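You operate a simulated robot arm through the tools that you are given. There is no shell and no other tool. Be economical: measure what you need, move in short steps, check, and stop when the job is done.

Carry out the task below with a simulated robot arm. There is one attempt and no reset: what you move stays moved.

Task
Open the low left drawer, take the teal wipe pack and put it in the inside of the low left drawer and shut the drawer again. Put the label labelled "65" from the cream cupboard top on top of the green slide there and the label that says "26" in the black tray. Pull the left wall door open. Any order will do.

Only the result counts: the job must be done as asked and must still hold three seconds after the hand-in. Knocking over, shifting, dropping, spilling or breaking anything else fails it.

Robot
A 7-joint arm with a fingered hand on a trunk, on a base that drives. Base frame: it is fixed to the floor where the robot stands at the start and does not move with it; the origin is under the middle of the robot, x ahead of it, y to its left, z up. Readings come in mm, degrees, newtons and seconds.
With the tool pointing down near the work surface it reaches from about 300 to 840 mm from the robot's upright axis, wherever it stands. Its first joint turns from -143.0 to 143.0 degrees. Places, roughly: black tray [1000, -1000, 1000]; inside of the low left drawer [1200, -600, 100]; label [1250, -750, 1000]; left wall door [-6900, -10800, 1800]; low left drawer [1100, -500, 200]; slide [1750, -750, 1000]; teal wipe pack [250, -4000, 750]. Payload 3 kg.
Tool frame: the origin (TCP) lies between the finger pads and is the grasp point; the fingertips stand 26 mm ahead of it; z points along the fingers, y is the line along which they close. The gripper opens to 148 mm. The gripper's body begins 73 mm behind the TCP. The gripper is a hand of 3 fingers: y runs from the thumb to the fingers, the wrist lies at [0, 0, -229] in the tool frame.
Orientation is that of the tool frame in the base frame, as a unit quaternion [w, x, y, z]. With the fingers straight down and closing along the base's y, the tool's x points along the base's -x, its y along +y and its z along -z.

Tools
- The arm moves only by the tool apply_moves. Its argument "rows" is a list of rows, each an object (a shift or turn left out is 0) with "xyz": the shift along the base's x, y, z in mm, a list of three; "rot": the turn, a rotation vector about the base's x, y, z in degrees, a list of three. In form: [{"xyz": [tx, ty, tz], "rot": [ax, ay, az]}, ...]. A call has 1 to 10 rows; each row is the pose to reach, as a shift and turn from the pose commanded when the call began. Each row takes 0.2 s and may step no farther than 50 mm and 8.6 degrees from the row before; otherwise, the whole call is refused. A pose out of reach is approached as far as the arm can. The call stops where the force on the tool passes 40 N (or 10 N more than at its start, if that is more) or the arm is blocked; 0.2 s more then pass. In this call time passes only in rows, and 0.2 s behind the last. The reply holds the time, the measured pose of the TCP, the force on the tool along the base axes, the opening and the grip force, in the units named above and with some noise, with the torque about the TCP (base axes, N m) and any sound that the robot's microphone picked up.
- Cameras (640 x 400 px; columns grow to the right, rows downward): "scene" is now at [151.5, -46.1, 1844.1]; the picture's right is [-0.56, -0.83, -0.00], its down [-0.62, 0.42, -0.66] and it looks along [0.55, -0.37, -0.75] (base axes); focal length 264 px, centre (320, 200). "wrist" rides on the gripper at [68, -39, -90] in the tool frame; the picture's right is [0.50, 0.87, 0.00], its down [-0.66, 0.38, -0.65] and it looks along [-0.57, 0.33, 0.76] (tool axes); focal length 222 px, centre (320, 200). There is no depth. A picture from a camera that has moved, and an enlarged one, comes with that camera's place and axes in the base frame and with its lens. The place of the scene camera against the robot may be out by one fixed shift of up to 12 mm in any direction.
- capture(camera): a new picture of that camera. It takes no simulated time.
- raise_lower(by): slides the trunk up (or, below 0, down) by that many mm; the arm and the scene camera ride with it, the base frame stays. It gives what a move gives, with no picture.
- roll_base(legs): drives the robot by 1 to 6 legs, each [ahead, left, turn to the left] in mm, mm and degrees, along the robot's own axes; the way and the turn of a leg run together, so that a leg with both is an arc; at most 1500 mm and 180 degrees a leg. The arm and the cameras ride along, it lands a little off, and it stops where it bumps. It gives what a move gives.
- curl_fingers(finger1, finger2, thumb_bend): sets how far each is bent, from 0 (flat) to 1 (curled in); at 0.3 the hand is open as for a grip, at 0.7 the pads meet at the TCP. One left out holds its place. A second passes; each finger stops where it meets its share of the squeeze, and holds until it gets a number again. It is the only way to open and close the hand. It gives what a move gives, with no picture; readings hold the bend of each and the force on the fingers (four entries, about 0 where the hand has none), thumb and palm.
- pan_tilt(pan, tilt): turns the head with the scene camera to pan (to the left, within 86 degrees either way) and tilt (down, from -29 to 69), counted from straight ahead of the robot. It gives what a move gives.
- close_up(camera, box): a new picture of the part [left, top, right, bottom] of that camera's present view, enlarged. It takes no simulated time.
- close_job(): hands the job in; it is judged then, once.

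Work in short steps. Places have to be worked out from the pictures, the camera data and where the tool is seen: move nearer, look again, correct. Check each grasp and each placing, and mend what went wrong. You have 165 turns and 128 pictures in all, those below and enlarged ones among them. Open the gripper and draw the arm clear of the work before you hand the job in, unless the task says otherwise; then end with one line.

The tools are called after "Emit:" by a JSON object that holds its "method" and its "body". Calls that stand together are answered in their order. apply_moves: Moves the arm, as the interface text tells. Its arguments: {"type":"object","properties":{"rows":{"type":"array"}},"required":["rows"]} The other tools are called the same way: raise_lower (by) slides the trunk up or down; curl_fingers (finger1, finger2, thumb_bend) moves the fingers one by one; roll_base (legs) drives the base; pan_tilt (pan, tilt) turns the head that bears the scene camera; capture (camera) takes a picture; close_up (camera, box) takes an enlarged picture of a part of a camera's view; close_job () hands the job in.

At the start:

```text
t: 0.0
tcp_pos: [469.5, -589.3, 1053.3]
orientation: [0.0, 0.0, 1.0, 0.0]
ft_force: [0.0, 1.1, 0.0]
wrist_torque: [-0.03, 0.01, 0.02]
gripper_width: 148.1
gripper_force: 0.0
shape: jaw
bend: [0.3, 0.3, 0.3]
finger forces: [0.0, 0.0, 0.1, 0.0, 0.0, 0.0]
trunk travel left (down, up): [-774.0, 116.0]
robot x, y, heading: [2.5, 2.1, 0.1]
head pan, tilt: [-33.8, 48.5]
```

scene: 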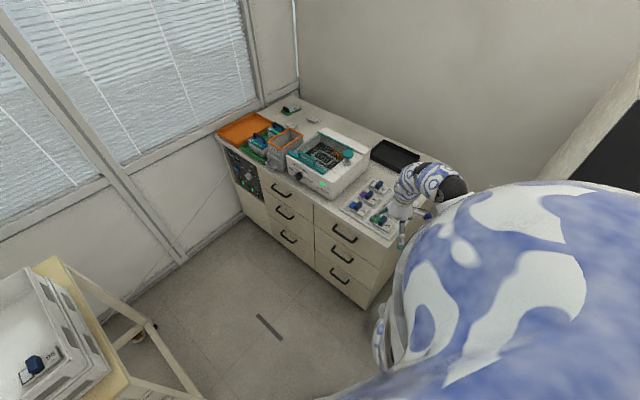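
wrist: 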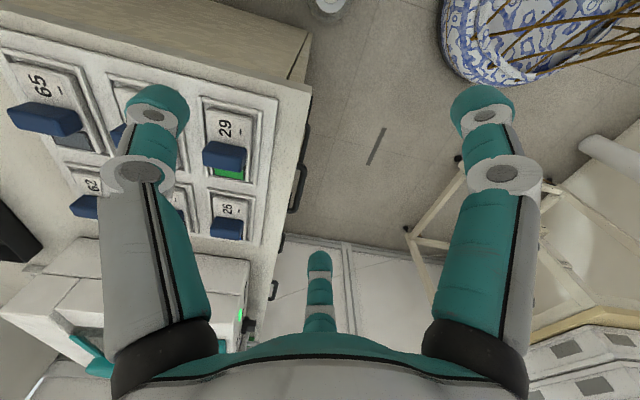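

I start by looking closer at the counter from the scene camera and at the labels with the wrist camera.

Emit:
{"method": "close_up", "body": {"camera": "scene", "box": [200, 80, 460, 242]}}

Emit:
{"method": "close_up", "body": {"camera": "wrist", "box": [0, 40, 320, 240]}}

```text
2.46 times, centred on (330, 161) of scene
camera zoom: at [151.5, -46.1, 1844.1], right [-0.56, -0.83, 0.0], down [-0.62, 0.42, -0.66], along [0.55, -0.37, -0.75], focal length 650 px, centre (295, 296)
```

zoom: 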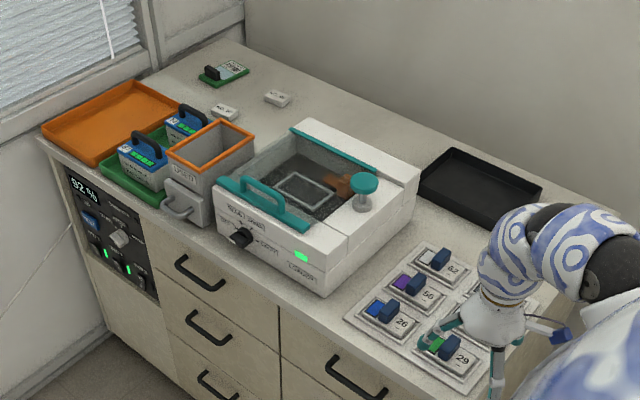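

```text
2.00 times, centred on (160, 140) of wrist
camera zoom: at [401.2, -629.4, 1143.9], right [-0.5, 0.87, 0.0], down [0.66, 0.38, 0.65], along [0.57, 0.33, -0.76], focal length 444 px, centre (640, 320)
```

zoom: 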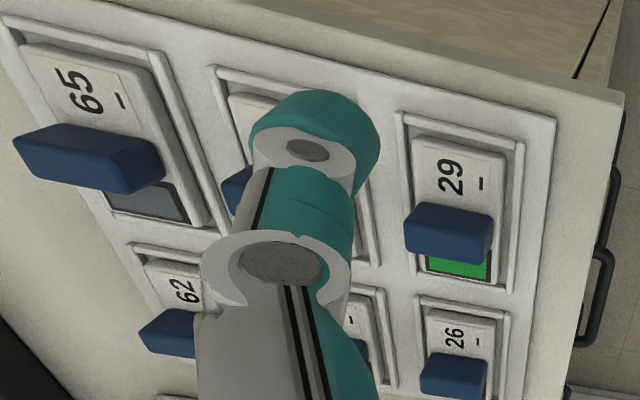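

The "labels" look to be the two small white tags near the green slide; I zoom in on them.

Emit:
{"method": "close_up", "body": {"camera": "scene", "box": [275, 98, 331, 133]}}

Emit:
{"method": "close_up", "body": {"camera": "scene", "box": [230, 160, 400, 310]}}

```text
11.43 times, centred on (303, 116) of scene
camera zoom: at [151.5, -46.1, 1844.1], right [-0.56, -0.83, 0.0], down [-0.62, 0.42, -0.66], along [0.55, -0.37, -0.75], focal length 3018 px, centre (514, 1166)
```

zoom: 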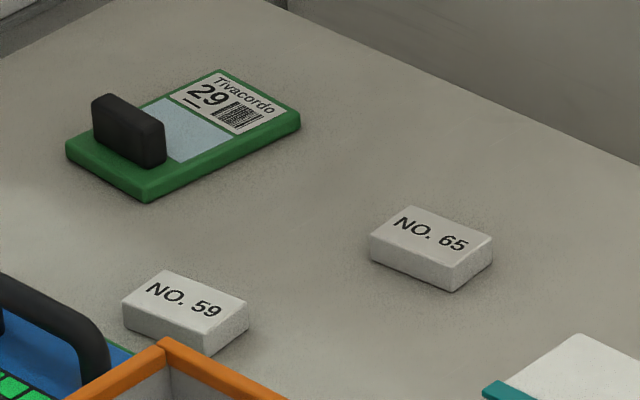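

```text
2.67 times, centred on (315, 235) of scene
camera zoom: at [151.5, -46.1, 1844.1], right [-0.56, -0.83, 0.0], down [-0.62, 0.42, -0.66], along [0.55, -0.37, -0.75], focal length 704 px, centre (333, 107)
```

zoom: 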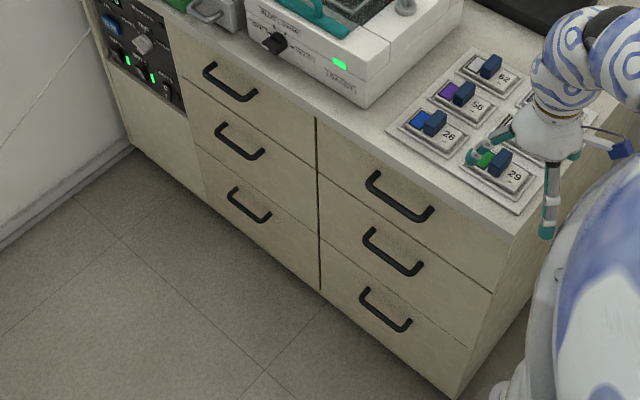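

Tags are "59" and "65"; "26" is probably hidden by the machine. I lift and retract the hand into the corridor before driving ahead along the counter.

Emit:
{"method": "apply_moves", "body": {"rows": [{"xyz": [0, 0, 50]}, {"xyz": [0, 40, 80]}, {"xyz": [-10, 85, 90]}, {"xyz": [-20, 130, 100]}, {"xyz": [-30, 175, 100]}, {"xyz": [-40, 220, 100]}, {"xyz": [-60, 260, 100]}, {"xyz": [-80, 300, 100]}, {"xyz": [-100, 340, 100]}]}}

Emit:
{"method": "pan_tilt", "body": {"pan": 0, "tilt": 45}}

Emit:
{"method": "capture", "body": {"camera": "scene"}}

```text
t: 2.0
tcp_pos: [498.2, -349.7, 1137.0]
orientation: [0.015, 0.013, 1.0, 0.014]
ft_force: [-0.7, -0.6, 0.3]
wrist_torque: [0.03, -0.02, 0.01]
gripper_width: 147.8
gripper_force: 0.1
shape: jaw
bend: [0.3, 0.3, 0.3]
finger forces: [0.0, 0.0, 0.1, 0.0, 0.1, 0.1]
out of reach, approached as far as the arm can: row 1, 2, 3, 4, 5, 6, 7, 8, 9
trunk travel left (down, up): [-774.0, 116.0]
robot x, y, heading: [-0.1, 3.1, -0.1]
head pan, tilt: [-33.8, 48.5]
```

```text
t: 3.0
tcp_pos: [497.6, -350.5, 1137.9]
orientation: [0.015, 0.013, 1.0, 0.014]
ft_force: [-0.4, 0.2, -1.4]
wrist_torque: [0.0, 0.01, -0.02]
gripper_width: 147.9
gripper_force: 0.0
shape: jaw
bend: [0.3, 0.3, 0.3]
finger forces: [0.0, 0.0, 0.0, 0.0, 0.0, 0.0]
trunk travel left (down, up): [-774.0, 116.0]
robot x, y, heading: [1.8, 1.2, 0.0]
head pan, tilt: [0.0, 45.0]
```

```text
121 pictures are left
camera scene: at [167.8, -2.6, 1849.0], right [0.0, -1.0, 0.0], down [-0.71, 0.0, -0.71], along [0.71, 0.0, -0.71], focal length 264 px, centre (320, 200)
```

scene: 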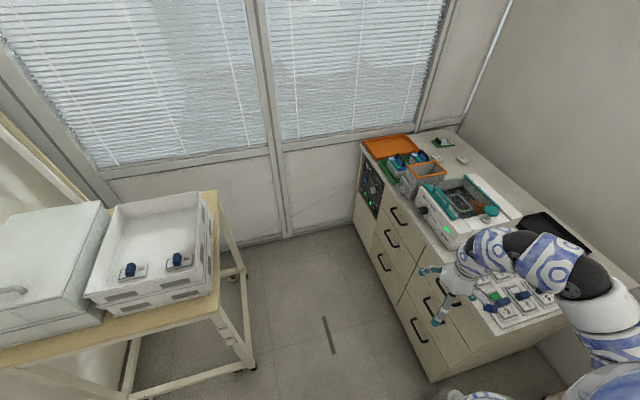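

The cabinet is turned about 15° to the base frame. I raise the trunk so elbow and hand are well clear of the machine, before moving.

Emit:
{"method": "raise_lower", "body": {"by": 110}}

Emit:
{"method": "apply_moves", "body": {"rows": [{"xyz": [25, 39, 0], "rot": [0, 0, 4.4]}, {"xyz": [47, 80, 0], "rot": [0, 0, 8.8]}, {"xyz": [66, 123, 0], "rot": [0, 0, 13.2]}, {"xyz": [82, 167, 0], "rot": [0, 0, 17.6]}, {"xyz": [94, 212, 0], "rot": [0, 0, 22]}, {"xyz": [103, 258, 0], "rot": [0, 0, 26.4]}, {"xyz": [108, 304, 0], "rot": [0, 0, 30.8]}, {"xyz": [110, 351, 0], "rot": [0, 0, 35.2]}, {"xyz": [108, 398, 0], "rot": [0, 0, 39.6]}, {"xyz": [103, 444, 0], "rot": [0, 0, 44]}]}}

Emit:
{"method": "capture", "body": {"camera": "scene"}}

```text
t: 4.4
tcp_pos: [496.3, -351.2, 1246.8]
orientation: [0.015, 0.013, 1.0, 0.013]
ft_force: [-0.6, -0.4, -0.1]
wrist_torque: [-0.01, 0.0, 0.0]
gripper_width: 148.2
gripper_force: 0.0
shape: jaw
bend: [0.3, 0.3, 0.3]
finger forces: [0.0, 0.0, 0.0, 0.0, 0.0, 0.1]
trunk travel left (down, up): [-884.0, 6.0]
robot x, y, heading: [3.7, 0.0, 0.1]
head pan, tilt: [0.0, 45.0]
```

```text
t: 6.6
tcp_pos: [580.9, 90.3, 1213.0]
orientation: [0.021, -0.363, 0.931, 0.03]
ft_force: [-0.5, 0.8, -0.4]
wrist_torque: [0.0, -0.02, 0.0]
gripper_width: 147.8
gripper_force: 0.0
shape: jaw
bend: [0.3, 0.3, 0.3]
finger forces: [0.1, 0.0, 0.0, 0.1, 0.0, 0.0]
out of reach, approached as far as the arm can: row 2, 3, 4, 5, 6, 7, 8, 9, 10
trunk travel left (down, up): [-884.0, 6.0]
robot x, y, heading: [1.2, -1.5, 0.3]
head pan, tilt: [0.0, 45.0]
```

```text
120 pictures are left
camera scene: at [167.6, -1.3, 1959.1], right [0.0, -1.0, 0.0], down [-0.71, 0.0, -0.71], along [0.71, 0.0, -0.71], focal length 264 px, centre (320, 200)
```

scene: 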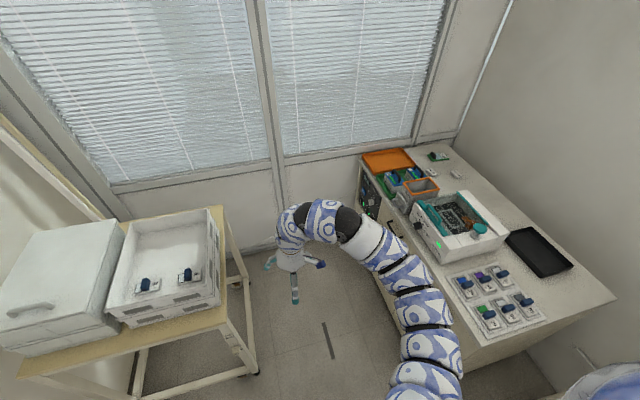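

The hand is high (1213) and the machine knob works out at about z 1050, so sweeping over is safe. I turn to face the counter, step nearer, and slide left in legs.

Emit:
{"method": "roll_base", "body": {"legs": [[0, 0, -75], [330, 0, 0], [0, 600, 0]]}}

Emit:
{"method": "capture", "body": {"camera": "scene"}}

```text
t: 15.0
tcp_pos: [907.9, -687.6, 1214.1]
orientation: [0.035, 0.27, 0.962, 0.011]
ft_force: [-0.1, -0.2, -0.6]
wrist_torque: [0.02, 0.0, -0.04]
gripper_width: 147.8
gripper_force: 0.0
shape: jaw
bend: [0.3, 0.3, 0.3]
finger forces: [0.1, 0.0, 0.1, 0.0, 0.0, 0.0]
trunk travel left (down, up): [-884.0, 6.0]
robot x, y, heading: [660.3, -150.2, -73.8]
head pan, tilt: [0.0, 45.0]
```

```text
119 pictures are left
camera scene: at [712.4, -310.1, 1959.1], right [-0.96, -0.28, 0.0], down [-0.2, 0.68, -0.71], along [0.2, -0.68, -0.71], focal length 264 px, centre (320, 200)
```

scene: 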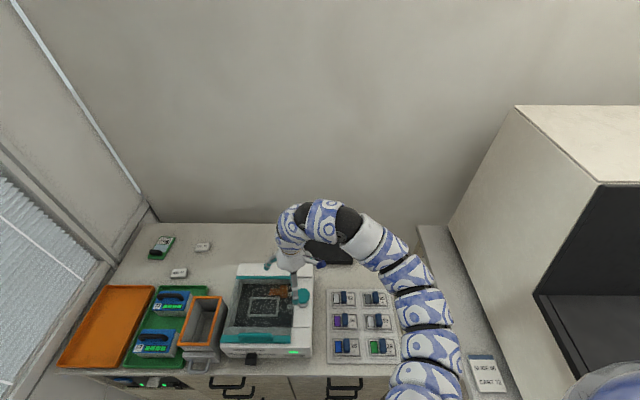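

Cabinet is at about 16°. I slide left to face the tags, then look down to see how close the base is to the cabinet.

Emit:
{"method": "roll_base", "body": {"legs": [[0, 600, -1]]}}

Emit:
{"method": "pan_tilt", "body": {"pan": 0, "tilt": 69}}

Emit:
{"method": "capture", "body": {"camera": "scene"}}

Emit:
{"method": "capture", "body": {"camera": "wrist"}}

```text
t: 18.3
tcp_pos: [1458.3, -534.6, 1214.1]
orientation: [0.035, 0.279, 0.96, 0.011]
ft_force: [0.3, 0.1, 0.4]
wrist_torque: [-0.04, 0.0, 0.02]
gripper_width: 147.8
gripper_force: 0.1
shape: jaw
bend: [0.3, 0.3, 0.3]
finger forces: [0.0, 0.0, 0.0, 0.1, 0.0, 0.0]
trunk travel left (down, up): [-884.0, 6.0]
robot x, y, heading: [1214.6, 1.2, -74.9]
head pan, tilt: [0.0, 45.0]
```

```text
t: 19.1
tcp_pos: [1457.7, -536.1, 1214.1]
orientation: [0.035, 0.279, 0.959, 0.01]
ft_force: [-0.3, 0.5, 0.3]
wrist_torque: [0.0, 0.02, 0.02]
gripper_width: 147.6
gripper_force: 0.1
shape: jaw
bend: [0.3, 0.3, 0.3]
finger forces: [0.1, 0.1, 0.1, 0.1, 0.0, 0.0]
trunk travel left (down, up): [-884.0, 6.0]
robot x, y, heading: [1222.5, 3.5, -74.8]
head pan, tilt: [0.0, 68.8]
```

```text
118 pictures are left
camera scene: at [1262.5, -130.4, 1930.2], right [-0.97, -0.26, 0.0], down [-0.24, 0.9, -0.36], along [0.09, -0.35, -0.93], focal length 264 px, centre (320, 200)
```

scene: 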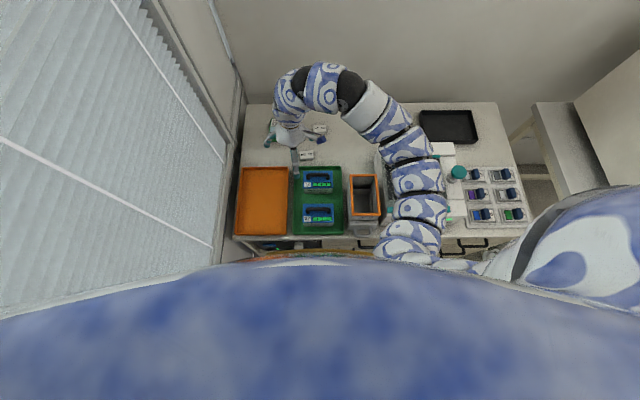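

```text
117 pictures are left
camera wrist: at [1373.2, -533.4, 1297.9], right [0.04, 1.0, 0.0], down [0.71, -0.03, 0.71], along [0.71, -0.03, -0.71], focal length 222 px, centre (320, 200)
```

wrist: 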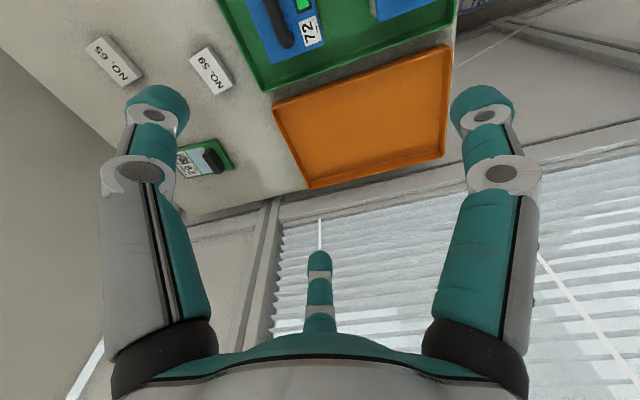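

Tags 65 and 59 are seen; the third should be behind the machine. I pan the head to the right to look there.

Emit:
{"method": "pan_tilt", "body": {"pan": -25, "tilt": 50}}

Emit:
{"method": "capture", "body": {"camera": "scene"}}

```text
t: 20.0
tcp_pos: [1457.3, -534.5, 1212.8]
orientation: [0.036, 0.278, 0.96, 0.01]
ft_force: [0.5, -0.3, -0.4]
wrist_torque: [0.02, 0.01, 0.01]
gripper_width: 148.0
gripper_force: 0.0
shape: jaw
bend: [0.3, 0.3, 0.3]
finger forces: [0.0, 0.0, 0.1, 0.0, 0.0, 0.0]
trunk travel left (down, up): [-884.0, 6.0]
robot x, y, heading: [1223.6, 4.9, -74.6]
head pan, tilt: [-25.0, 50.0]
```

```text
116 pictures are left
camera scene: at [1234.6, -152.2, 1952.1], right [-0.99, 0.17, 0.0], down [0.13, 0.76, -0.64], along [-0.11, -0.63, -0.77], focal length 264 px, centre (320, 200)
```

scene: 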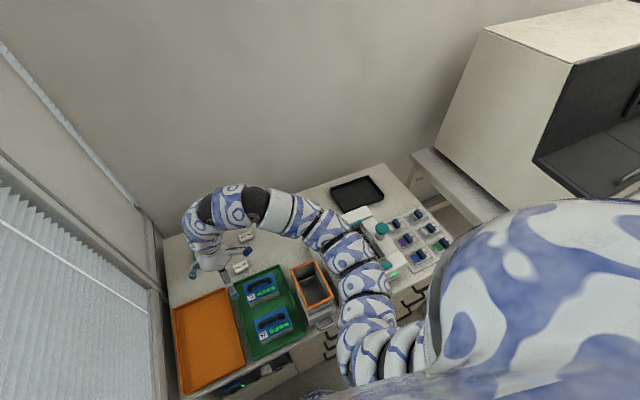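

The arm hides that spot; I'll look for "26" with the wrist camera later. Tag 65 is about 860 mm from the axis, so I edge 70 mm nearer.

Emit:
{"method": "roll_base", "body": {"legs": [[70, 0, 0]]}}

Emit:
{"method": "apply_moves", "body": {"rows": [{"xyz": [0, -40, 0], "rot": [0, 0, 6]}, {"xyz": [0, -80, 0], "rot": [0, 0, 12]}, {"xyz": [0, -110, -15], "rot": [0, 0, 18]}, {"xyz": [0, -110, -40], "rot": [0, 0, 24]}, {"xyz": [0, -110, -60], "rot": [0, 0, 32]}, {"xyz": [0, -110, -80], "rot": [0, 0, 40]}, {"xyz": [0, -110, -100], "rot": [0, 0, 47]}]}}

Emit:
{"method": "capture", "body": {"camera": "wrist"}}

Emit:
{"method": "capture", "body": {"camera": "scene"}}

```text
t: 21.1
tcp_pos: [1475.0, -604.7, 1212.7]
orientation: [0.034, 0.28, 0.959, 0.012]
ft_force: [-0.4, 0.5, 0.1]
wrist_torque: [-0.02, 0.01, 0.04]
gripper_width: 148.1
gripper_force: 0.0
shape: jaw
bend: [0.3, 0.3, 0.3]
finger forces: [0.0, 0.0, 0.0, 0.1, 0.0, 0.1]
trunk travel left (down, up): [-884.0, 6.0]
robot x, y, heading: [1239.4, -63.9, -75.0]
head pan, tilt: [-25.0, 50.0]
```

```text
t: 22.6
tcp_pos: [1473.0, -714.9, 1112.5]
orientation: [0.027, -0.127, 0.991, 0.024]
ft_force: [0.2, 0.1, 0.0]
wrist_torque: [-0.01, 0.03, -0.03]
gripper_width: 148.0
gripper_force: 0.2
shape: jaw
bend: [0.3, 0.3, 0.3]
finger forces: [0.1, 0.0, 0.0, 0.1, 0.0, 0.1]
out of reach, approached as far as the arm can: row 2
trunk travel left (down, up): [-884.0, 6.0]
robot x, y, heading: [1241.6, -63.3, -75.0]
head pan, tilt: [-25.0, 50.0]
```

```text
115 pictures are left
camera wrist: at [1413.1, -774.8, 1197.2], right [-0.7, 0.71, 0.0], down [0.51, 0.49, 0.71], along [0.5, 0.5, -0.71], focal length 222 px, centre (320, 200)
```

wrist: 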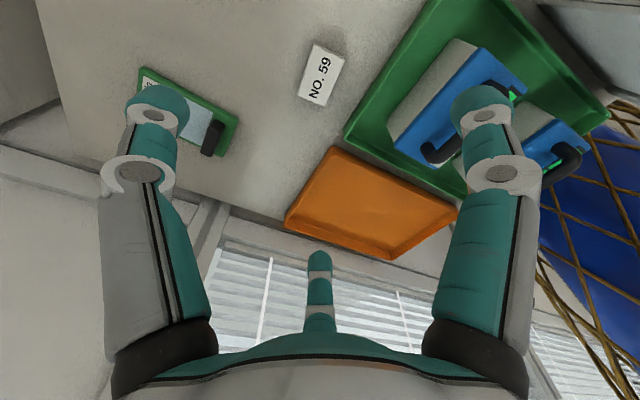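

```text
114 pictures are left
camera scene: at [1252.8, -220.2, 1952.1], right [-0.98, 0.17, 0.0], down [0.13, 0.75, -0.64], along [-0.11, -0.63, -0.77], focal length 264 px, centre (320, 200)
```

scene: 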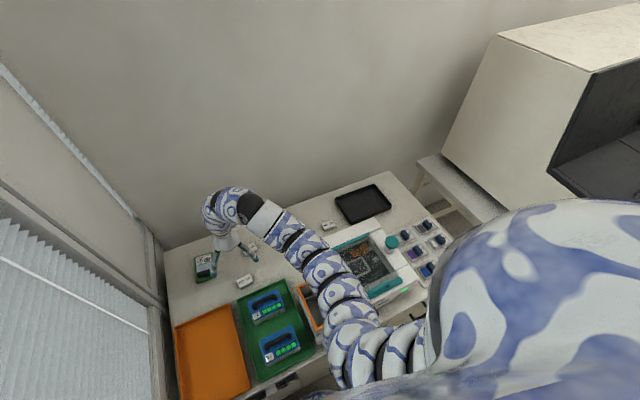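

A third tag sits beside the black tray at about (1100,-890). I check its text and the tag under the hand, then move nearer.

Emit:
{"method": "close_up", "body": {"camera": "scene", "box": [304, 208, 352, 238]}}

Emit:
{"method": "close_up", "body": {"camera": "scene", "box": [170, 220, 298, 300]}}

Emit:
{"method": "roll_base", "body": {"legs": [[40, 60, 0]]}}

```text
13.33 times, centred on (328, 223) of scene
camera zoom: at [1252.8, -220.2, 1952.1], right [-0.98, 0.17, 0.0], down [0.13, 0.75, -0.64], along [-0.11, -0.63, -0.77], focal length 3520 px, centre (213, -107)
```

zoom: 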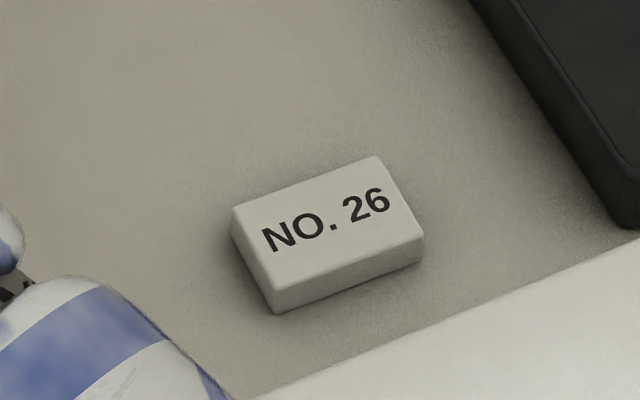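

```text
5.00 times, centred on (234, 260) of scene
camera zoom: at [1252.8, -220.2, 1952.1], right [-0.98, 0.17, 0.0], down [0.13, 0.75, -0.64], along [-0.11, -0.63, -0.77], focal length 1320 px, centre (750, -100)
```

zoom: 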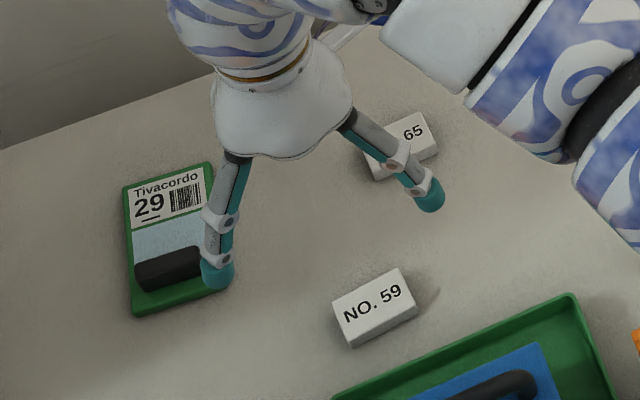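

```text
t: 23.7
tcp_pos: [1536.7, -734.4, 1113.6]
orientation: [0.028, -0.123, 0.992, 0.024]
ft_force: [0.2, 0.1, -0.3]
wrist_torque: [-0.01, 0.0, 0.05]
gripper_width: 147.8
gripper_force: 0.1
shape: jaw
bend: [0.3, 0.3, 0.3]
finger forces: [0.0, 0.1, 0.0, 0.0, 0.0, 0.0]
trunk travel left (down, up): [-884.0, 6.0]
robot x, y, heading: [1304.4, -85.2, -75.4]
head pan, tilt: [-25.0, 50.0]
```

Text confirmed: 26 is near the black tray, 65 next to the slide at about (1457,-860), long axis ~29°. I move over tag 65, straighten the tool, and pre-shape the fingers.

Emit:
{"method": "apply_moves", "body": {"rows": [{"xyz": [-20, -30, -20], "rot": [-0.8, 0.7, 4]}, {"xyz": [-40, -63, -50], "rot": [-1.6, 1.5, 8]}, {"xyz": [-60, -95, -80], "rot": [-2.4, 2.2, 12]}, {"xyz": [-80, -126, -113], "rot": [-3.1, 2.9, 15]}]}}

Emit:
{"method": "curl_fingers", "body": {"finger1": 0.45, "finger2": 0.45, "thumb_bend": 0.45}}

Emit:
{"method": "capture", "body": {"camera": "wrist"}}

Emit:
{"method": "close_up", "body": {"camera": "scene", "box": [170, 180, 330, 280]}}

```text
t: 24.7
tcp_pos: [1470.2, -839.6, 1024.3]
orientation: [0.001, -0.233, 0.972, 0.006]
ft_force: [0.1, -0.3, 0.6]
wrist_torque: [0.02, -0.02, 0.01]
gripper_width: 147.9
gripper_force: 0.1
shape: jaw
bend: [0.3, 0.3, 0.3]
finger forces: [0.0, 0.1, 0.1, 0.0, 0.1, 0.0]
out of reach, approached as far as the arm can: row 4
trunk travel left (down, up): [-884.0, 6.0]
robot x, y, heading: [1308.5, -88.8, -75.3]
head pan, tilt: [-25.0, 50.0]
```

```text
t: 25.7
tcp_pos: [1470.5, -839.5, 1023.2]
orientation: [0.002, -0.232, 0.973, 0.006]
ft_force: [-0.7, -0.7, -0.3]
wrist_torque: [-0.01, 0.03, 0.0]
gripper_width: 79.3
gripper_force: 0.1
shape: fingers
bend: [0.45, 0.45, 0.45]
finger forces: [0.0, 0.0, 0.0, 0.1, 0.0, 0.1]
trunk travel left (down, up): [-884.0, 6.0]
robot x, y, heading: [1306.2, -81.5, -75.4]
head pan, tilt: [-25.0, 50.0]
```

```text
111 pictures are left
camera wrist: at [1428.1, -907.1, 1112.5], right [-0.84, 0.55, 0.01], down [0.41, 0.62, 0.66], along [0.36, 0.56, -0.75], focal length 222 px, centre (320, 200)
```

wrist: 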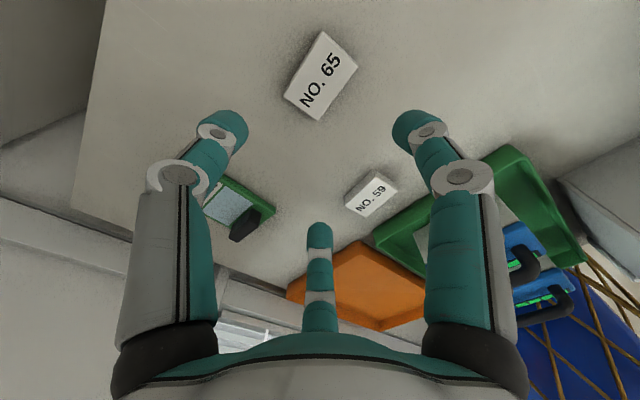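

```text
4.00 times, centred on (250, 230) of scene
camera zoom: at [1317.7, -239.6, 1952.1], right [-0.98, 0.18, 0.0], down [0.14, 0.75, -0.64], along [-0.12, -0.63, -0.77], focal length 1056 px, centre (600, 80)
```

zoom: 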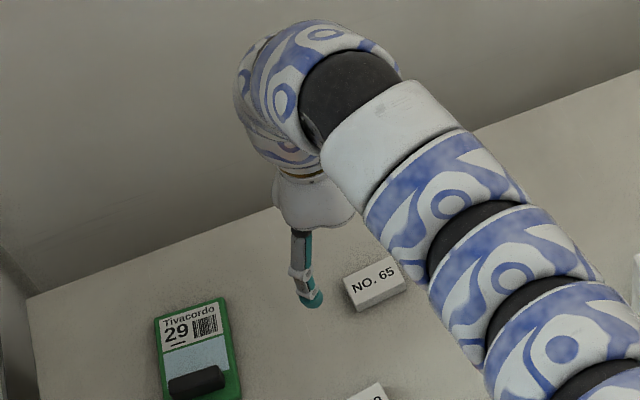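

Tag 65 centre confirmed at about (1453,-864), top ~893. I lower the trunk for better reach and centre over it.

Emit:
{"method": "raise_lower", "body": {"by": -60}}

Emit:
{"method": "apply_moves", "body": {"rows": [{"xyz": [-8, -12, 0]}, {"xyz": [-17, -24, 0]}]}}

Emit:
{"method": "capture", "body": {"camera": "wrist"}}

```text
t: 26.7
tcp_pos: [1469.8, -840.0, 964.1]
orientation: [0.003, -0.233, 0.973, 0.007]
ft_force: [0.5, 0.1, -0.7]
wrist_torque: [0.0, 0.02, -0.04]
gripper_width: 79.1
gripper_force: 0.0
shape: fingers
bend: [0.45, 0.45, 0.45]
finger forces: [0.0, 0.0, 0.0, 0.0, 0.0, 0.0]
trunk travel left (down, up): [-824.0, 66.0]
robot x, y, heading: [1305.9, -80.6, -75.4]
head pan, tilt: [-25.0, 50.0]
```

```text
t: 27.3
tcp_pos: [1470.3, -838.8, 962.0]
orientation: [0.001, -0.233, 0.972, 0.008]
ft_force: [0.1, -0.3, 0.1]
wrist_torque: [-0.01, 0.04, 0.01]
gripper_width: 79.4
gripper_force: 0.1
shape: fingers
bend: [0.45, 0.45, 0.45]
finger forces: [0.0, 0.0, 0.0, 0.1, 0.1, 0.1]
out of reach, approached as far as the arm can: row 1, 2
trunk travel left (down, up): [-824.0, 66.0]
robot x, y, heading: [1305.4, -84.0, -75.3]
head pan, tilt: [-25.0, 50.0]
```

```text
109 pictures are left
camera wrist: at [1428.0, -907.1, 1052.5], right [-0.84, 0.55, 0.01], down [0.41, 0.62, 0.66], along [0.36, 0.56, -0.75], focal length 222 px, centre (320, 200)
```

wrist: 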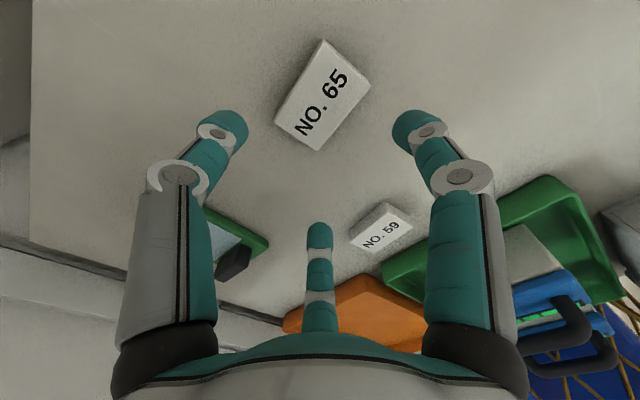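

Still just short of reach (limit ~773 here since the shoulder is on the right). I raise, creep 25 mm forward and turn 10° left so the shoulder comes nearer.

Emit:
{"method": "raise_lower", "body": {"by": 60}}

Emit:
{"method": "roll_base", "body": {"legs": [[25, 0, 10]]}}

Emit:
{"method": "apply_moves", "body": {"rows": [{"xyz": [-40, -10, 0], "rot": [0, 0, -3]}, {"xyz": [-80, -20, 0], "rot": [0, 0, -6]}, {"xyz": [-120, -30, 0], "rot": [0, 0, -9]}]}}

```text
t: 28.3
tcp_pos: [1471.0, -841.0, 1023.4]
orientation: [0.002, -0.233, 0.972, 0.007]
ft_force: [0.4, -0.2, -0.5]
wrist_torque: [0.0, 0.0, 0.01]
gripper_width: 79.3
gripper_force: 0.2
shape: fingers
bend: [0.45, 0.45, 0.45]
finger forces: [0.1, 0.0, 0.0, 0.0, 0.1, 0.1]
trunk travel left (down, up): [-884.0, 6.0]
robot x, y, heading: [1307.6, -84.3, -75.3]
head pan, tilt: [-25.0, 50.0]
```

```text
t: 29.4
tcp_pos: [1561.7, -813.5, 1024.5]
orientation: [0.002, -0.297, 0.955, 0.007]
ft_force: [-0.9, -0.7, -0.5]
wrist_torque: [0.04, -0.04, -0.01]
gripper_width: 79.1
gripper_force: 0.0
shape: fingers
bend: [0.45, 0.45, 0.45]
finger forces: [0.1, 0.1, 0.0, 0.1, 0.1, 0.0]
trunk travel left (down, up): [-884.0, 6.0]
robot x, y, heading: [1295.1, -84.6, -67.6]
head pan, tilt: [-25.0, 50.0]
```

```text
t: 30.2
tcp_pos: [1441.7, -839.6, 1023.6]
orientation: [0.003, -0.22, 0.975, 0.007]
ft_force: [-0.2, 0.3, -0.1]
wrist_torque: [0.01, -0.05, 0.01]
gripper_width: 78.8
gripper_force: 0.1
shape: fingers
bend: [0.45, 0.45, 0.45]
finger forces: [0.0, 0.0, 0.0, 0.0, 0.0, 0.1]
trunk travel left (down, up): [-884.0, 6.0]
robot x, y, heading: [1297.7, -86.4, -67.5]
head pan, tilt: [-25.0, 50.0]
```

The base seems to be at its limit there, but the reach has improved. I centre over the tag and descend partway.

Emit:
{"method": "apply_moves", "body": {"rows": [{"xyz": [11, -24, -10], "rot": [0, 0, 4]}, {"xyz": [11, -24, -50], "rot": [0, 0, 4]}, {"xyz": [11, -24, -90], "rot": [0, 0, 4]}]}}

Emit:
{"method": "capture", "body": {"camera": "wrist"}}

```text
t: 31.0
tcp_pos: [1445.4, -849.4, 1020.5]
orientation: [0.002, -0.232, 0.973, 0.006]
ft_force: [0.0, -0.5, 0.0]
wrist_torque: [-0.01, -0.02, 0.02]
gripper_width: 79.1
gripper_force: 0.1
shape: fingers
bend: [0.45, 0.45, 0.45]
finger forces: [0.0, 0.0, 0.1, 0.1, 0.0, 0.1]
out of reach, approached as far as the arm can: row 1, 2, 3
trunk travel left (down, up): [-884.0, 6.0]
robot x, y, heading: [1292.3, -88.3, -67.4]
head pan, tilt: [-25.0, 50.0]
```

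```text
108 pictures are left
camera wrist: at [1402.0, -916.5, 1109.6], right [-0.84, 0.55, 0.01], down [0.41, 0.62, 0.66], along [0.36, 0.56, -0.75], focal length 222 px, centre (320, 200)
```

wrist: 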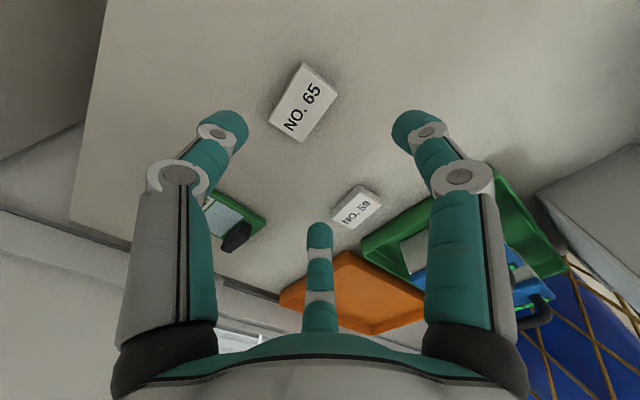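

Out of reach at this arm height relative to the shoulder. I test whether a higher arm with a lower trunk reaches further.

Emit:
{"method": "apply_moves", "body": {"rows": [{"xyz": [0, 0, 40]}, {"xyz": [0, 0, 80]}, {"xyz": [11, -24, 80]}, {"xyz": [16, -60, 80]}]}}

```text
t: 32.0
tcp_pos: [1456.2, -870.1, 1101.7]
orientation: [0.002, -0.253, 0.968, 0.004]
ft_force: [0.1, 0.3, 0.3]
wrist_torque: [-0.02, -0.01, 0.03]
gripper_width: 78.5
gripper_force: 0.1
shape: fingers
bend: [0.45, 0.45, 0.45]
finger forces: [0.0, 0.1, 0.0, 0.0, 0.0, 0.1]
out of reach, approached as far as the arm can: row 4
trunk travel left (down, up): [-884.0, 6.0]
robot x, y, heading: [1295.5, -87.4, -67.6]
head pan, tilt: [-25.0, 50.0]
```

A higher arm does reach further. I lower the trunk 100 mm and look.

Emit:
{"method": "raise_lower", "body": {"by": -100}}

Emit:
{"method": "capture", "body": {"camera": "scene"}}

Emit:
{"method": "capture", "body": {"camera": "wrist"}}

```text
t: 33.3
tcp_pos: [1456.7, -870.5, 1001.3]
orientation: [0.002, -0.253, 0.967, 0.005]
ft_force: [-0.6, 0.1, 0.1]
wrist_torque: [0.03, 0.01, 0.03]
gripper_width: 78.8
gripper_force: 0.0
shape: fingers
bend: [0.45, 0.45, 0.45]
finger forces: [0.1, 0.0, 0.0, 0.0, 0.1, 0.0]
trunk travel left (down, up): [-784.0, 106.0]
robot x, y, heading: [1294.2, -87.7, -67.6]
head pan, tilt: [-25.0, 50.0]
```

```text
107 pictures are left
camera scene: at [1328.7, -239.7, 1852.2], right [-1.0, 0.05, 0.0], down [0.04, 0.77, -0.64], along [-0.03, -0.64, -0.77], focal length 264 px, centre (320, 200)
```

scene: 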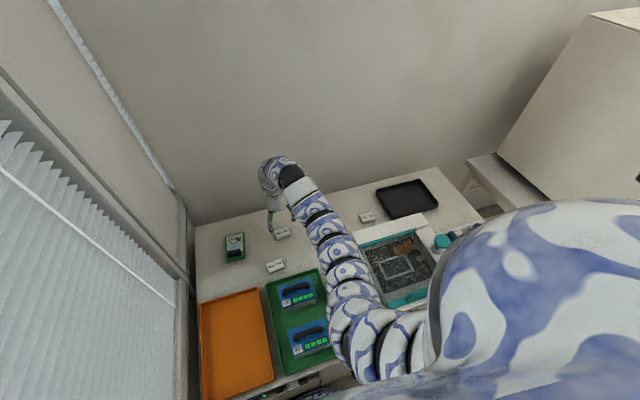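

```text
106 pictures are left
camera wrist: at [1416.1, -939.5, 1090.6], right [-0.86, 0.51, 0.0], down [0.38, 0.64, 0.66], along [0.34, 0.57, -0.75], focal length 222 px, centre (320, 200)
```

wrist: 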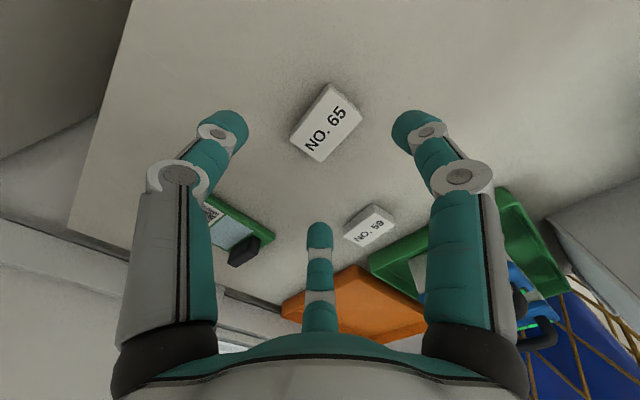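

Tag is centred under the TCP. I lower the trunk further, then creep down watching force.

Emit:
{"method": "raise_lower", "body": {"by": -60}}

Emit:
{"method": "apply_moves", "body": {"rows": [{"xyz": [-3, 2, -10]}, {"xyz": [-3, 2, -20]}]}}

Emit:
{"method": "capture", "body": {"camera": "wrist"}}

Emit:
{"method": "close_up", "body": {"camera": "scene", "box": [220, 150, 348, 230]}}

```text
t: 34.3
tcp_pos: [1456.0, -871.2, 941.9]
orientation: [0.002, -0.253, 0.967, 0.005]
ft_force: [-0.6, -0.4, -0.2]
wrist_torque: [0.01, -0.01, -0.02]
gripper_width: 78.7
gripper_force: 0.0
shape: fingers
bend: [0.45, 0.45, 0.45]
finger forces: [0.1, 0.0, 0.0, 0.0, 0.0, 0.0]
trunk travel left (down, up): [-724.0, 166.0]
robot x, y, heading: [1292.9, -85.1, -67.8]
head pan, tilt: [-25.0, 50.0]
```

```text
t: 34.9
tcp_pos: [1452.6, -868.7, 920.8]
orientation: [0.002, -0.252, 0.968, 0.004]
ft_force: [0.4, -1.6, 0.5]
wrist_torque: [0.0, 0.0, -0.01]
gripper_width: 79.0
gripper_force: 0.1
shape: fingers
bend: [0.45, 0.45, 0.45]
finger forces: [0.1, 0.0, 0.0, 0.0, 0.0, 0.0]
trunk travel left (down, up): [-724.0, 166.0]
robot x, y, heading: [1297.9, -86.8, -67.4]
head pan, tilt: [-25.0, 50.0]
```

```text
105 pictures are left
camera wrist: at [1412.2, -936.1, 1011.1], right [-0.86, 0.51, 0.0], down [0.39, 0.64, 0.66], along [0.34, 0.57, -0.75], focal length 222 px, centre (320, 200)
```

wrist: 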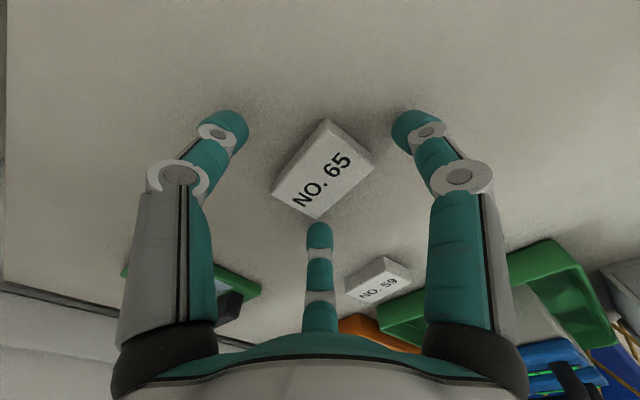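

```text
5.00 times, centred on (284, 190) of scene
camera zoom: at [1328.7, -239.9, 1792.1], right [-1.0, 0.05, 0.0], down [0.04, 0.77, -0.64], along [-0.03, -0.64, -0.77], focal length 1320 px, centre (500, 250)
```

zoom: 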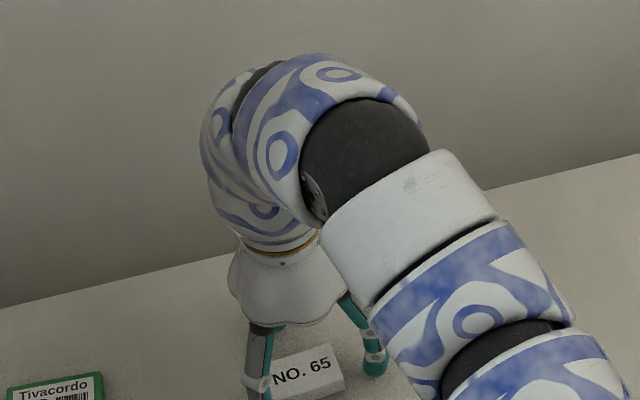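

Refined: tag top ~883, counter ~866, and the tag is centred between the digits. I descend about 24 mm more and close.

Emit:
{"method": "apply_moves", "body": {"rows": [{"xyz": [1, -1, -8]}, {"xyz": [1, -1, -16]}, {"xyz": [1, -1, -24]}]}}

Emit:
{"method": "curl_fingers", "body": {"finger1": 0.52, "finger2": 0.52, "thumb_bend": 0.52}}

Emit:
{"method": "capture", "body": {"camera": "wrist"}}

```text
t: 35.7
tcp_pos: [1453.0, -868.4, 921.5]
orientation: [0.003, -0.251, 0.968, 0.004]
ft_force: [0.0, 0.3, -0.3]
wrist_torque: [-0.04, -0.01, -0.01]
gripper_width: 78.9
gripper_force: 0.1
shape: fingers
bend: [0.45, 0.45, 0.45]
finger forces: [0.0, 0.0, 0.0, 0.0, 0.1, 0.0]
out of reach, approached as far as the arm can: row 1, 2, 3
trunk travel left (down, up): [-724.0, 166.0]
robot x, y, heading: [1295.6, -85.3, -67.6]
head pan, tilt: [-25.0, 50.0]
```

```text
t: 36.7
tcp_pos: [1452.5, -867.0, 922.2]
orientation: [0.004, -0.251, 0.968, 0.004]
ft_force: [0.4, 0.4, -1.1]
wrist_torque: [-0.01, 0.04, -0.01]
gripper_width: 56.0
gripper_force: 0.0
shape: fingers
bend: [0.52, 0.52, 0.52]
finger forces: [0.0, 0.0, 0.0, 0.0, 0.0, 0.0]
trunk travel left (down, up): [-724.0, 166.0]
robot x, y, heading: [1296.4, -89.4, -67.6]
head pan, tilt: [-25.0, 50.0]
```

```text
103 pictures are left
camera wrist: at [1412.6, -936.3, 1011.5], right [-0.86, 0.51, 0.0], down [0.39, 0.64, 0.66], along [0.34, 0.57, -0.75], focal length 222 px, centre (320, 200)
```

wrist: 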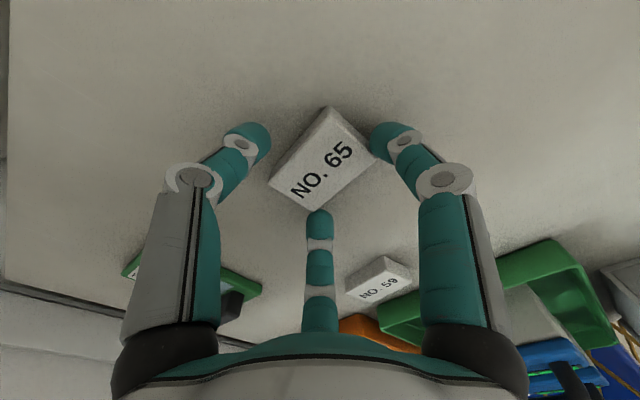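

The arm did not descend (reach edge) and a finger seems to nudge the tag. I reopen slightly, shift a bit toward the tag, and lower with the trunk.

Emit:
{"method": "curl_fingers", "body": {"finger1": 0.43, "finger2": 0.43, "thumb_bend": 0.43}}

Emit:
{"method": "apply_moves", "body": {"rows": [{"xyz": [-3, -6, 15]}]}}

Emit:
{"method": "raise_lower", "body": {"by": -30}}

Emit:
{"method": "capture", "body": {"camera": "wrist"}}

```text
t: 37.7
tcp_pos: [1453.0, -868.1, 921.4]
orientation: [0.002, -0.252, 0.968, 0.003]
ft_force: [-0.5, -0.2, -0.3]
wrist_torque: [0.0, 0.03, 0.01]
gripper_width: 84.6
gripper_force: 0.1
shape: fingers
bend: [0.43, 0.43, 0.43]
finger forces: [0.1, 0.0, 0.1, 0.0, 0.0, 0.0]
trunk travel left (down, up): [-724.0, 166.0]
robot x, y, heading: [1296.1, -85.0, -67.5]
head pan, tilt: [-25.0, 50.0]
```

```text
t: 38.1
tcp_pos: [1451.9, -870.8, 934.9]
orientation: [0.002, -0.251, 0.968, 0.003]
ft_force: [-0.2, -0.2, 0.7]
wrist_torque: [0.03, -0.01, 0.0]
gripper_width: 84.9
gripper_force: 0.0
shape: fingers
bend: [0.43, 0.43, 0.43]
finger forces: [0.0, 0.1, 0.0, 0.0, 0.0, 0.0]
out of reach, approached as far as the arm can: row 1
trunk travel left (down, up): [-724.0, 166.0]
robot x, y, heading: [1294.9, -83.2, -67.5]
head pan, tilt: [-25.0, 50.0]
```

```text
t: 38.7
tcp_pos: [1453.8, -874.0, 911.3]
orientation: [0.003, -0.252, 0.968, -0.001]
ft_force: [-0.2, 2.8, 20.6]
wrist_torque: [0.2, 0.89, -0.11]
gripper_width: 88.5
gripper_force: 9.6
shape: fingers
bend: [0.41, 0.42, 0.43]
finger forces: [15.8, 3.0, 0.0, 0.0, 1.5, 0.0]
trunk travel left (down, up): [-696.0, 194.0]
robot x, y, heading: [1296.6, -84.4, -67.8]
head pan, tilt: [-25.0, 50.0]
stopped: the force on the tool passed its limit at 45 N (the readings are from after the stop); the commanded pose is now the measured one
```

```text
102 pictures are left
camera wrist: at [1412.5, -942.5, 1002.1], right [-0.86, 0.51, -0.01], down [0.39, 0.65, 0.66], along [0.34, 0.56, -0.76], focal length 222 px, centre (320, 200)
```

wrist: 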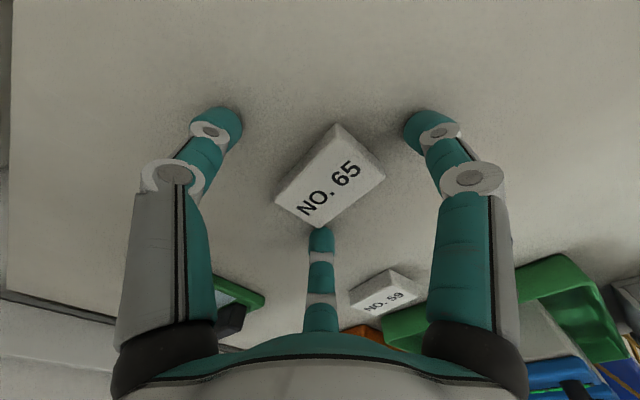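

The fingertips met the counter at TCP ≈911, so counter ≈882 and tag top ≈899. I lift, centre on the tag (about (1444,-880)), and come down just short of the counter.

Emit:
{"method": "apply_moves", "body": {"rows": [{"xyz": [0, 0, 20]}, {"xyz": [-9, -6, 22]}, {"xyz": [-9, -6, 14]}, {"xyz": [-9, -6, 6]}]}}

Emit:
{"method": "capture", "body": {"camera": "wrist"}}

```text
t: 39.7
tcp_pos: [1443.0, -879.9, 933.4]
orientation: [0.004, -0.25, 0.968, -0.002]
ft_force: [0.1, 0.0, 0.0]
wrist_torque: [0.0, 0.03, 0.0]
gripper_width: 85.3
gripper_force: 0.0
shape: fingers
bend: [0.43, 0.43, 0.43]
finger forces: [0.1, 0.0, 0.1, 0.1, 0.1, 0.0]
out of reach, approached as far as the arm can: row 3, 4
trunk travel left (down, up): [-696.0, 194.0]
robot x, y, heading: [1294.3, -89.3, -67.7]
head pan, tilt: [-25.0, 50.0]
```

```text
101 pictures are left
camera wrist: at [1402.1, -948.0, 1022.8], right [-0.86, 0.52, -0.01], down [0.39, 0.65, 0.66], along [0.34, 0.56, -0.76], focal length 222 px, centre (320, 200)
```

wrist: 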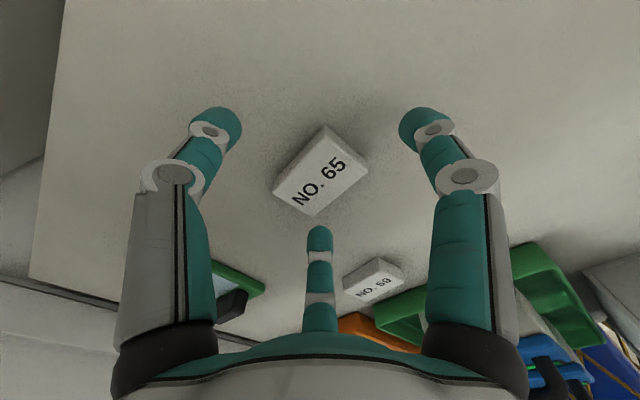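

Centred now. I lower with the trunk by 17 mm and close in steps.

Emit:
{"method": "raise_lower", "body": {"by": -17}}

Emit:
{"method": "curl_fingers", "body": {"finger1": 0.56, "finger2": 0.56, "thumb_bend": 0.56}}

Emit:
{"method": "capture", "body": {"camera": "wrist"}}

```text
t: 40.4
tcp_pos: [1441.9, -880.9, 916.2]
orientation: [0.003, -0.25, 0.968, -0.001]
ft_force: [-0.2, 0.1, 0.5]
wrist_torque: [-0.04, 0.04, -0.02]
gripper_width: 85.3
gripper_force: 0.1
shape: fingers
bend: [0.43, 0.43, 0.43]
finger forces: [0.0, 0.0, 0.0, 0.0, 0.1, 0.0]
trunk travel left (down, up): [-679.0, 211.0]
robot x, y, heading: [1297.2, -86.9, -67.8]
head pan, tilt: [-25.0, 50.0]
```

```text
t: 41.4
tcp_pos: [1443.3, -880.2, 916.8]
orientation: [0.003, -0.25, 0.968, -0.002]
ft_force: [1.2, -0.2, -0.7]
wrist_torque: [0.0, -0.02, 0.03]
gripper_width: 43.0
gripper_force: 0.1
shape: fingers
bend: [0.56, 0.56, 0.56]
finger forces: [0.1, 0.1, 0.0, 0.1, 0.0, 0.1]
trunk travel left (down, up): [-679.0, 211.0]
robot x, y, heading: [1291.6, -86.1, -68.0]
head pan, tilt: [-25.0, 50.0]
```

```text
100 pictures are left
camera wrist: at [1402.2, -947.9, 1005.9], right [-0.86, 0.52, -0.01], down [0.39, 0.65, 0.66], along [0.34, 0.56, -0.76], focal length 222 px, centre (320, 200)
```

wrist: 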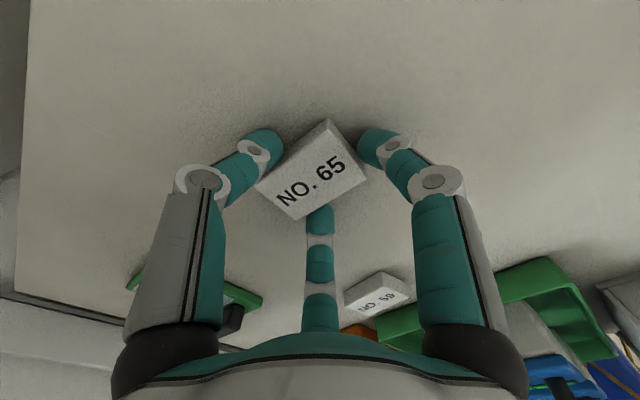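

The digits surround the tag; I close on it.

Emit:
{"method": "curl_fingers", "body": {"finger1": 0.72, "finger2": 0.72, "thumb_bend": 0.72}}

Emit:
{"method": "capture", "body": {"camera": "wrist"}}

```text
t: 42.4
tcp_pos: [1443.5, -881.2, 915.9]
orientation: [0.004, -0.25, 0.968, -0.002]
ft_force: [1.1, -0.2, -0.2]
wrist_torque: [0.03, 0.05, 0.02]
gripper_width: 34.4
gripper_force: 16.4
shape: fingers
bend: [0.58, 0.57, 0.63]
finger forces: [9.0, 9.3, 0.0, 0.1, 13.4, 0.1]
trunk travel left (down, up): [-679.0, 211.0]
robot x, y, heading: [1294.6, -87.9, -67.5]
head pan, tilt: [-25.0, 50.0]
```

```text
99 pictures are left
camera wrist: at [1402.2, -947.9, 1005.8], right [-0.86, 0.52, -0.01], down [0.39, 0.65, 0.66], along [0.34, 0.56, -0.76], focal length 222 px, centre (320, 200)
```

wrist: 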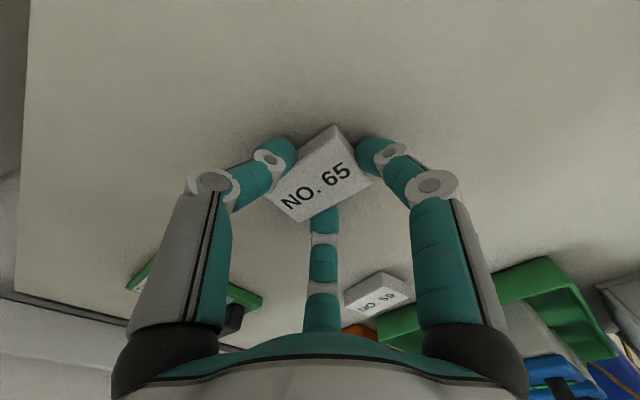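

Grip established on all three digits. I lift with the trunk and check.

Emit:
{"method": "raise_lower", "body": {"by": 90}}

Emit:
{"method": "capture", "body": {"camera": "wrist"}}

```text
t: 43.6
tcp_pos: [1443.8, -881.4, 1006.5]
orientation: [0.003, -0.25, 0.968, -0.002]
ft_force: [0.3, -0.1, -0.7]
wrist_torque: [0.03, -0.02, -0.02]
gripper_width: 34.4
gripper_force: 16.0
shape: fingers
bend: [0.58, 0.57, 0.63]
finger forces: [8.8, 9.3, 0.1, 0.0, 13.3, 0.0]
trunk travel left (down, up): [-769.0, 121.0]
robot x, y, heading: [1295.7, -87.2, -67.7]
head pan, tilt: [-25.0, 50.0]
```

```text
98 pictures are left
camera wrist: at [1402.2, -948.0, 1095.7], right [-0.86, 0.52, -0.01], down [0.39, 0.65, 0.66], along [0.34, 0.56, -0.76], focal length 222 px, centre (320, 200)
```

wrist: 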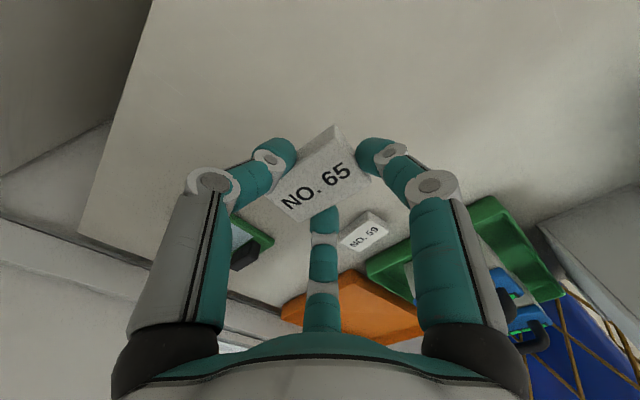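

Tag is held. The slide is at about (1648,-820), far edge y≈-865, with its handle on the near side. I retract a bit, then reposition the base to the left with a left turn.

Emit:
{"method": "apply_moves", "body": {"rows": [{"xyz": [-20, 40, 10]}, {"xyz": [-40, 80, 20]}]}}

Emit:
{"method": "roll_base", "body": {"legs": [[-20, 90, 18]]}}

Emit:
{"method": "capture", "body": {"camera": "wrist"}}

Emit:
{"method": "capture", "body": {"camera": "scene"}}

```text
t: 44.2
tcp_pos: [1404.1, -797.8, 1029.0]
orientation: [0.004, -0.25, 0.968, -0.003]
ft_force: [0.1, 0.4, -0.7]
wrist_torque: [-0.01, 0.0, 0.01]
gripper_width: 34.1
gripper_force: 15.4
shape: fingers
bend: [0.58, 0.56, 0.63]
finger forces: [8.7, 9.2, 0.0, 0.0, 13.2, 0.0]
trunk travel left (down, up): [-769.0, 121.0]
robot x, y, heading: [1292.3, -87.2, -67.6]
head pan, tilt: [-25.0, 50.0]
```

```text
t: 45.5
tcp_pos: [1562.0, -749.5, 1025.5]
orientation: [0.008, -0.336, 0.942, 0.0]
ft_force: [-0.4, -0.2, -1.1]
wrist_torque: [0.04, -0.01, -0.02]
gripper_width: 33.9
gripper_force: 15.0
shape: fingers
bend: [0.58, 0.56, 0.63]
finger forces: [8.6, 9.2, 0.1, 0.0, 13.1, 0.1]
trunk travel left (down, up): [-769.0, 121.0]
robot x, y, heading: [1337.2, -57.0, -57.6]
head pan, tilt: [-25.0, 50.0]
stopped in leg 1: the robot was blocked; the commanded pose is now the measured one
```

```text
97 pictures are left
camera wrist: at [1531.8, -823.8, 1114.8], right [-0.93, 0.36, -0.01], down [0.26, 0.7, 0.66], along [0.24, 0.62, -0.75], focal length 222 px, centre (320, 200)
```

wrist: 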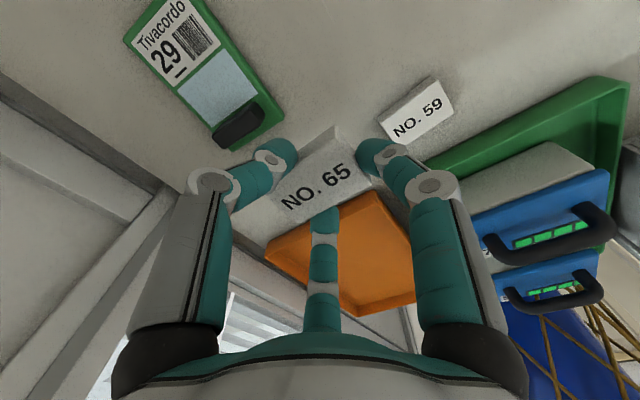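

```text
96 pictures are left
camera scene: at [1381.0, -219.3, 1836.5], right [-0.99, -0.13, -0.01], down [-0.1, 0.76, -0.64], along [0.09, -0.63, -0.77], focal length 264 px, centre (320, 200)
```

scene: 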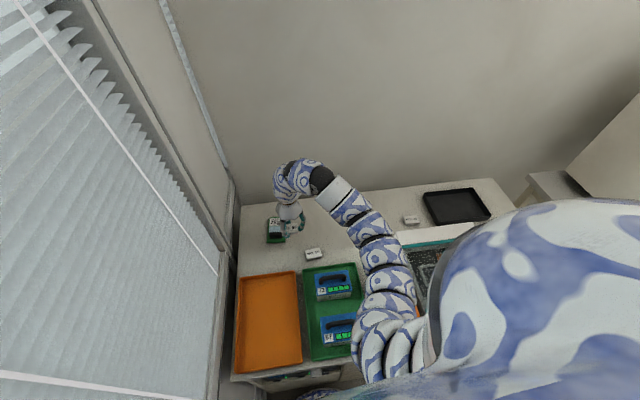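

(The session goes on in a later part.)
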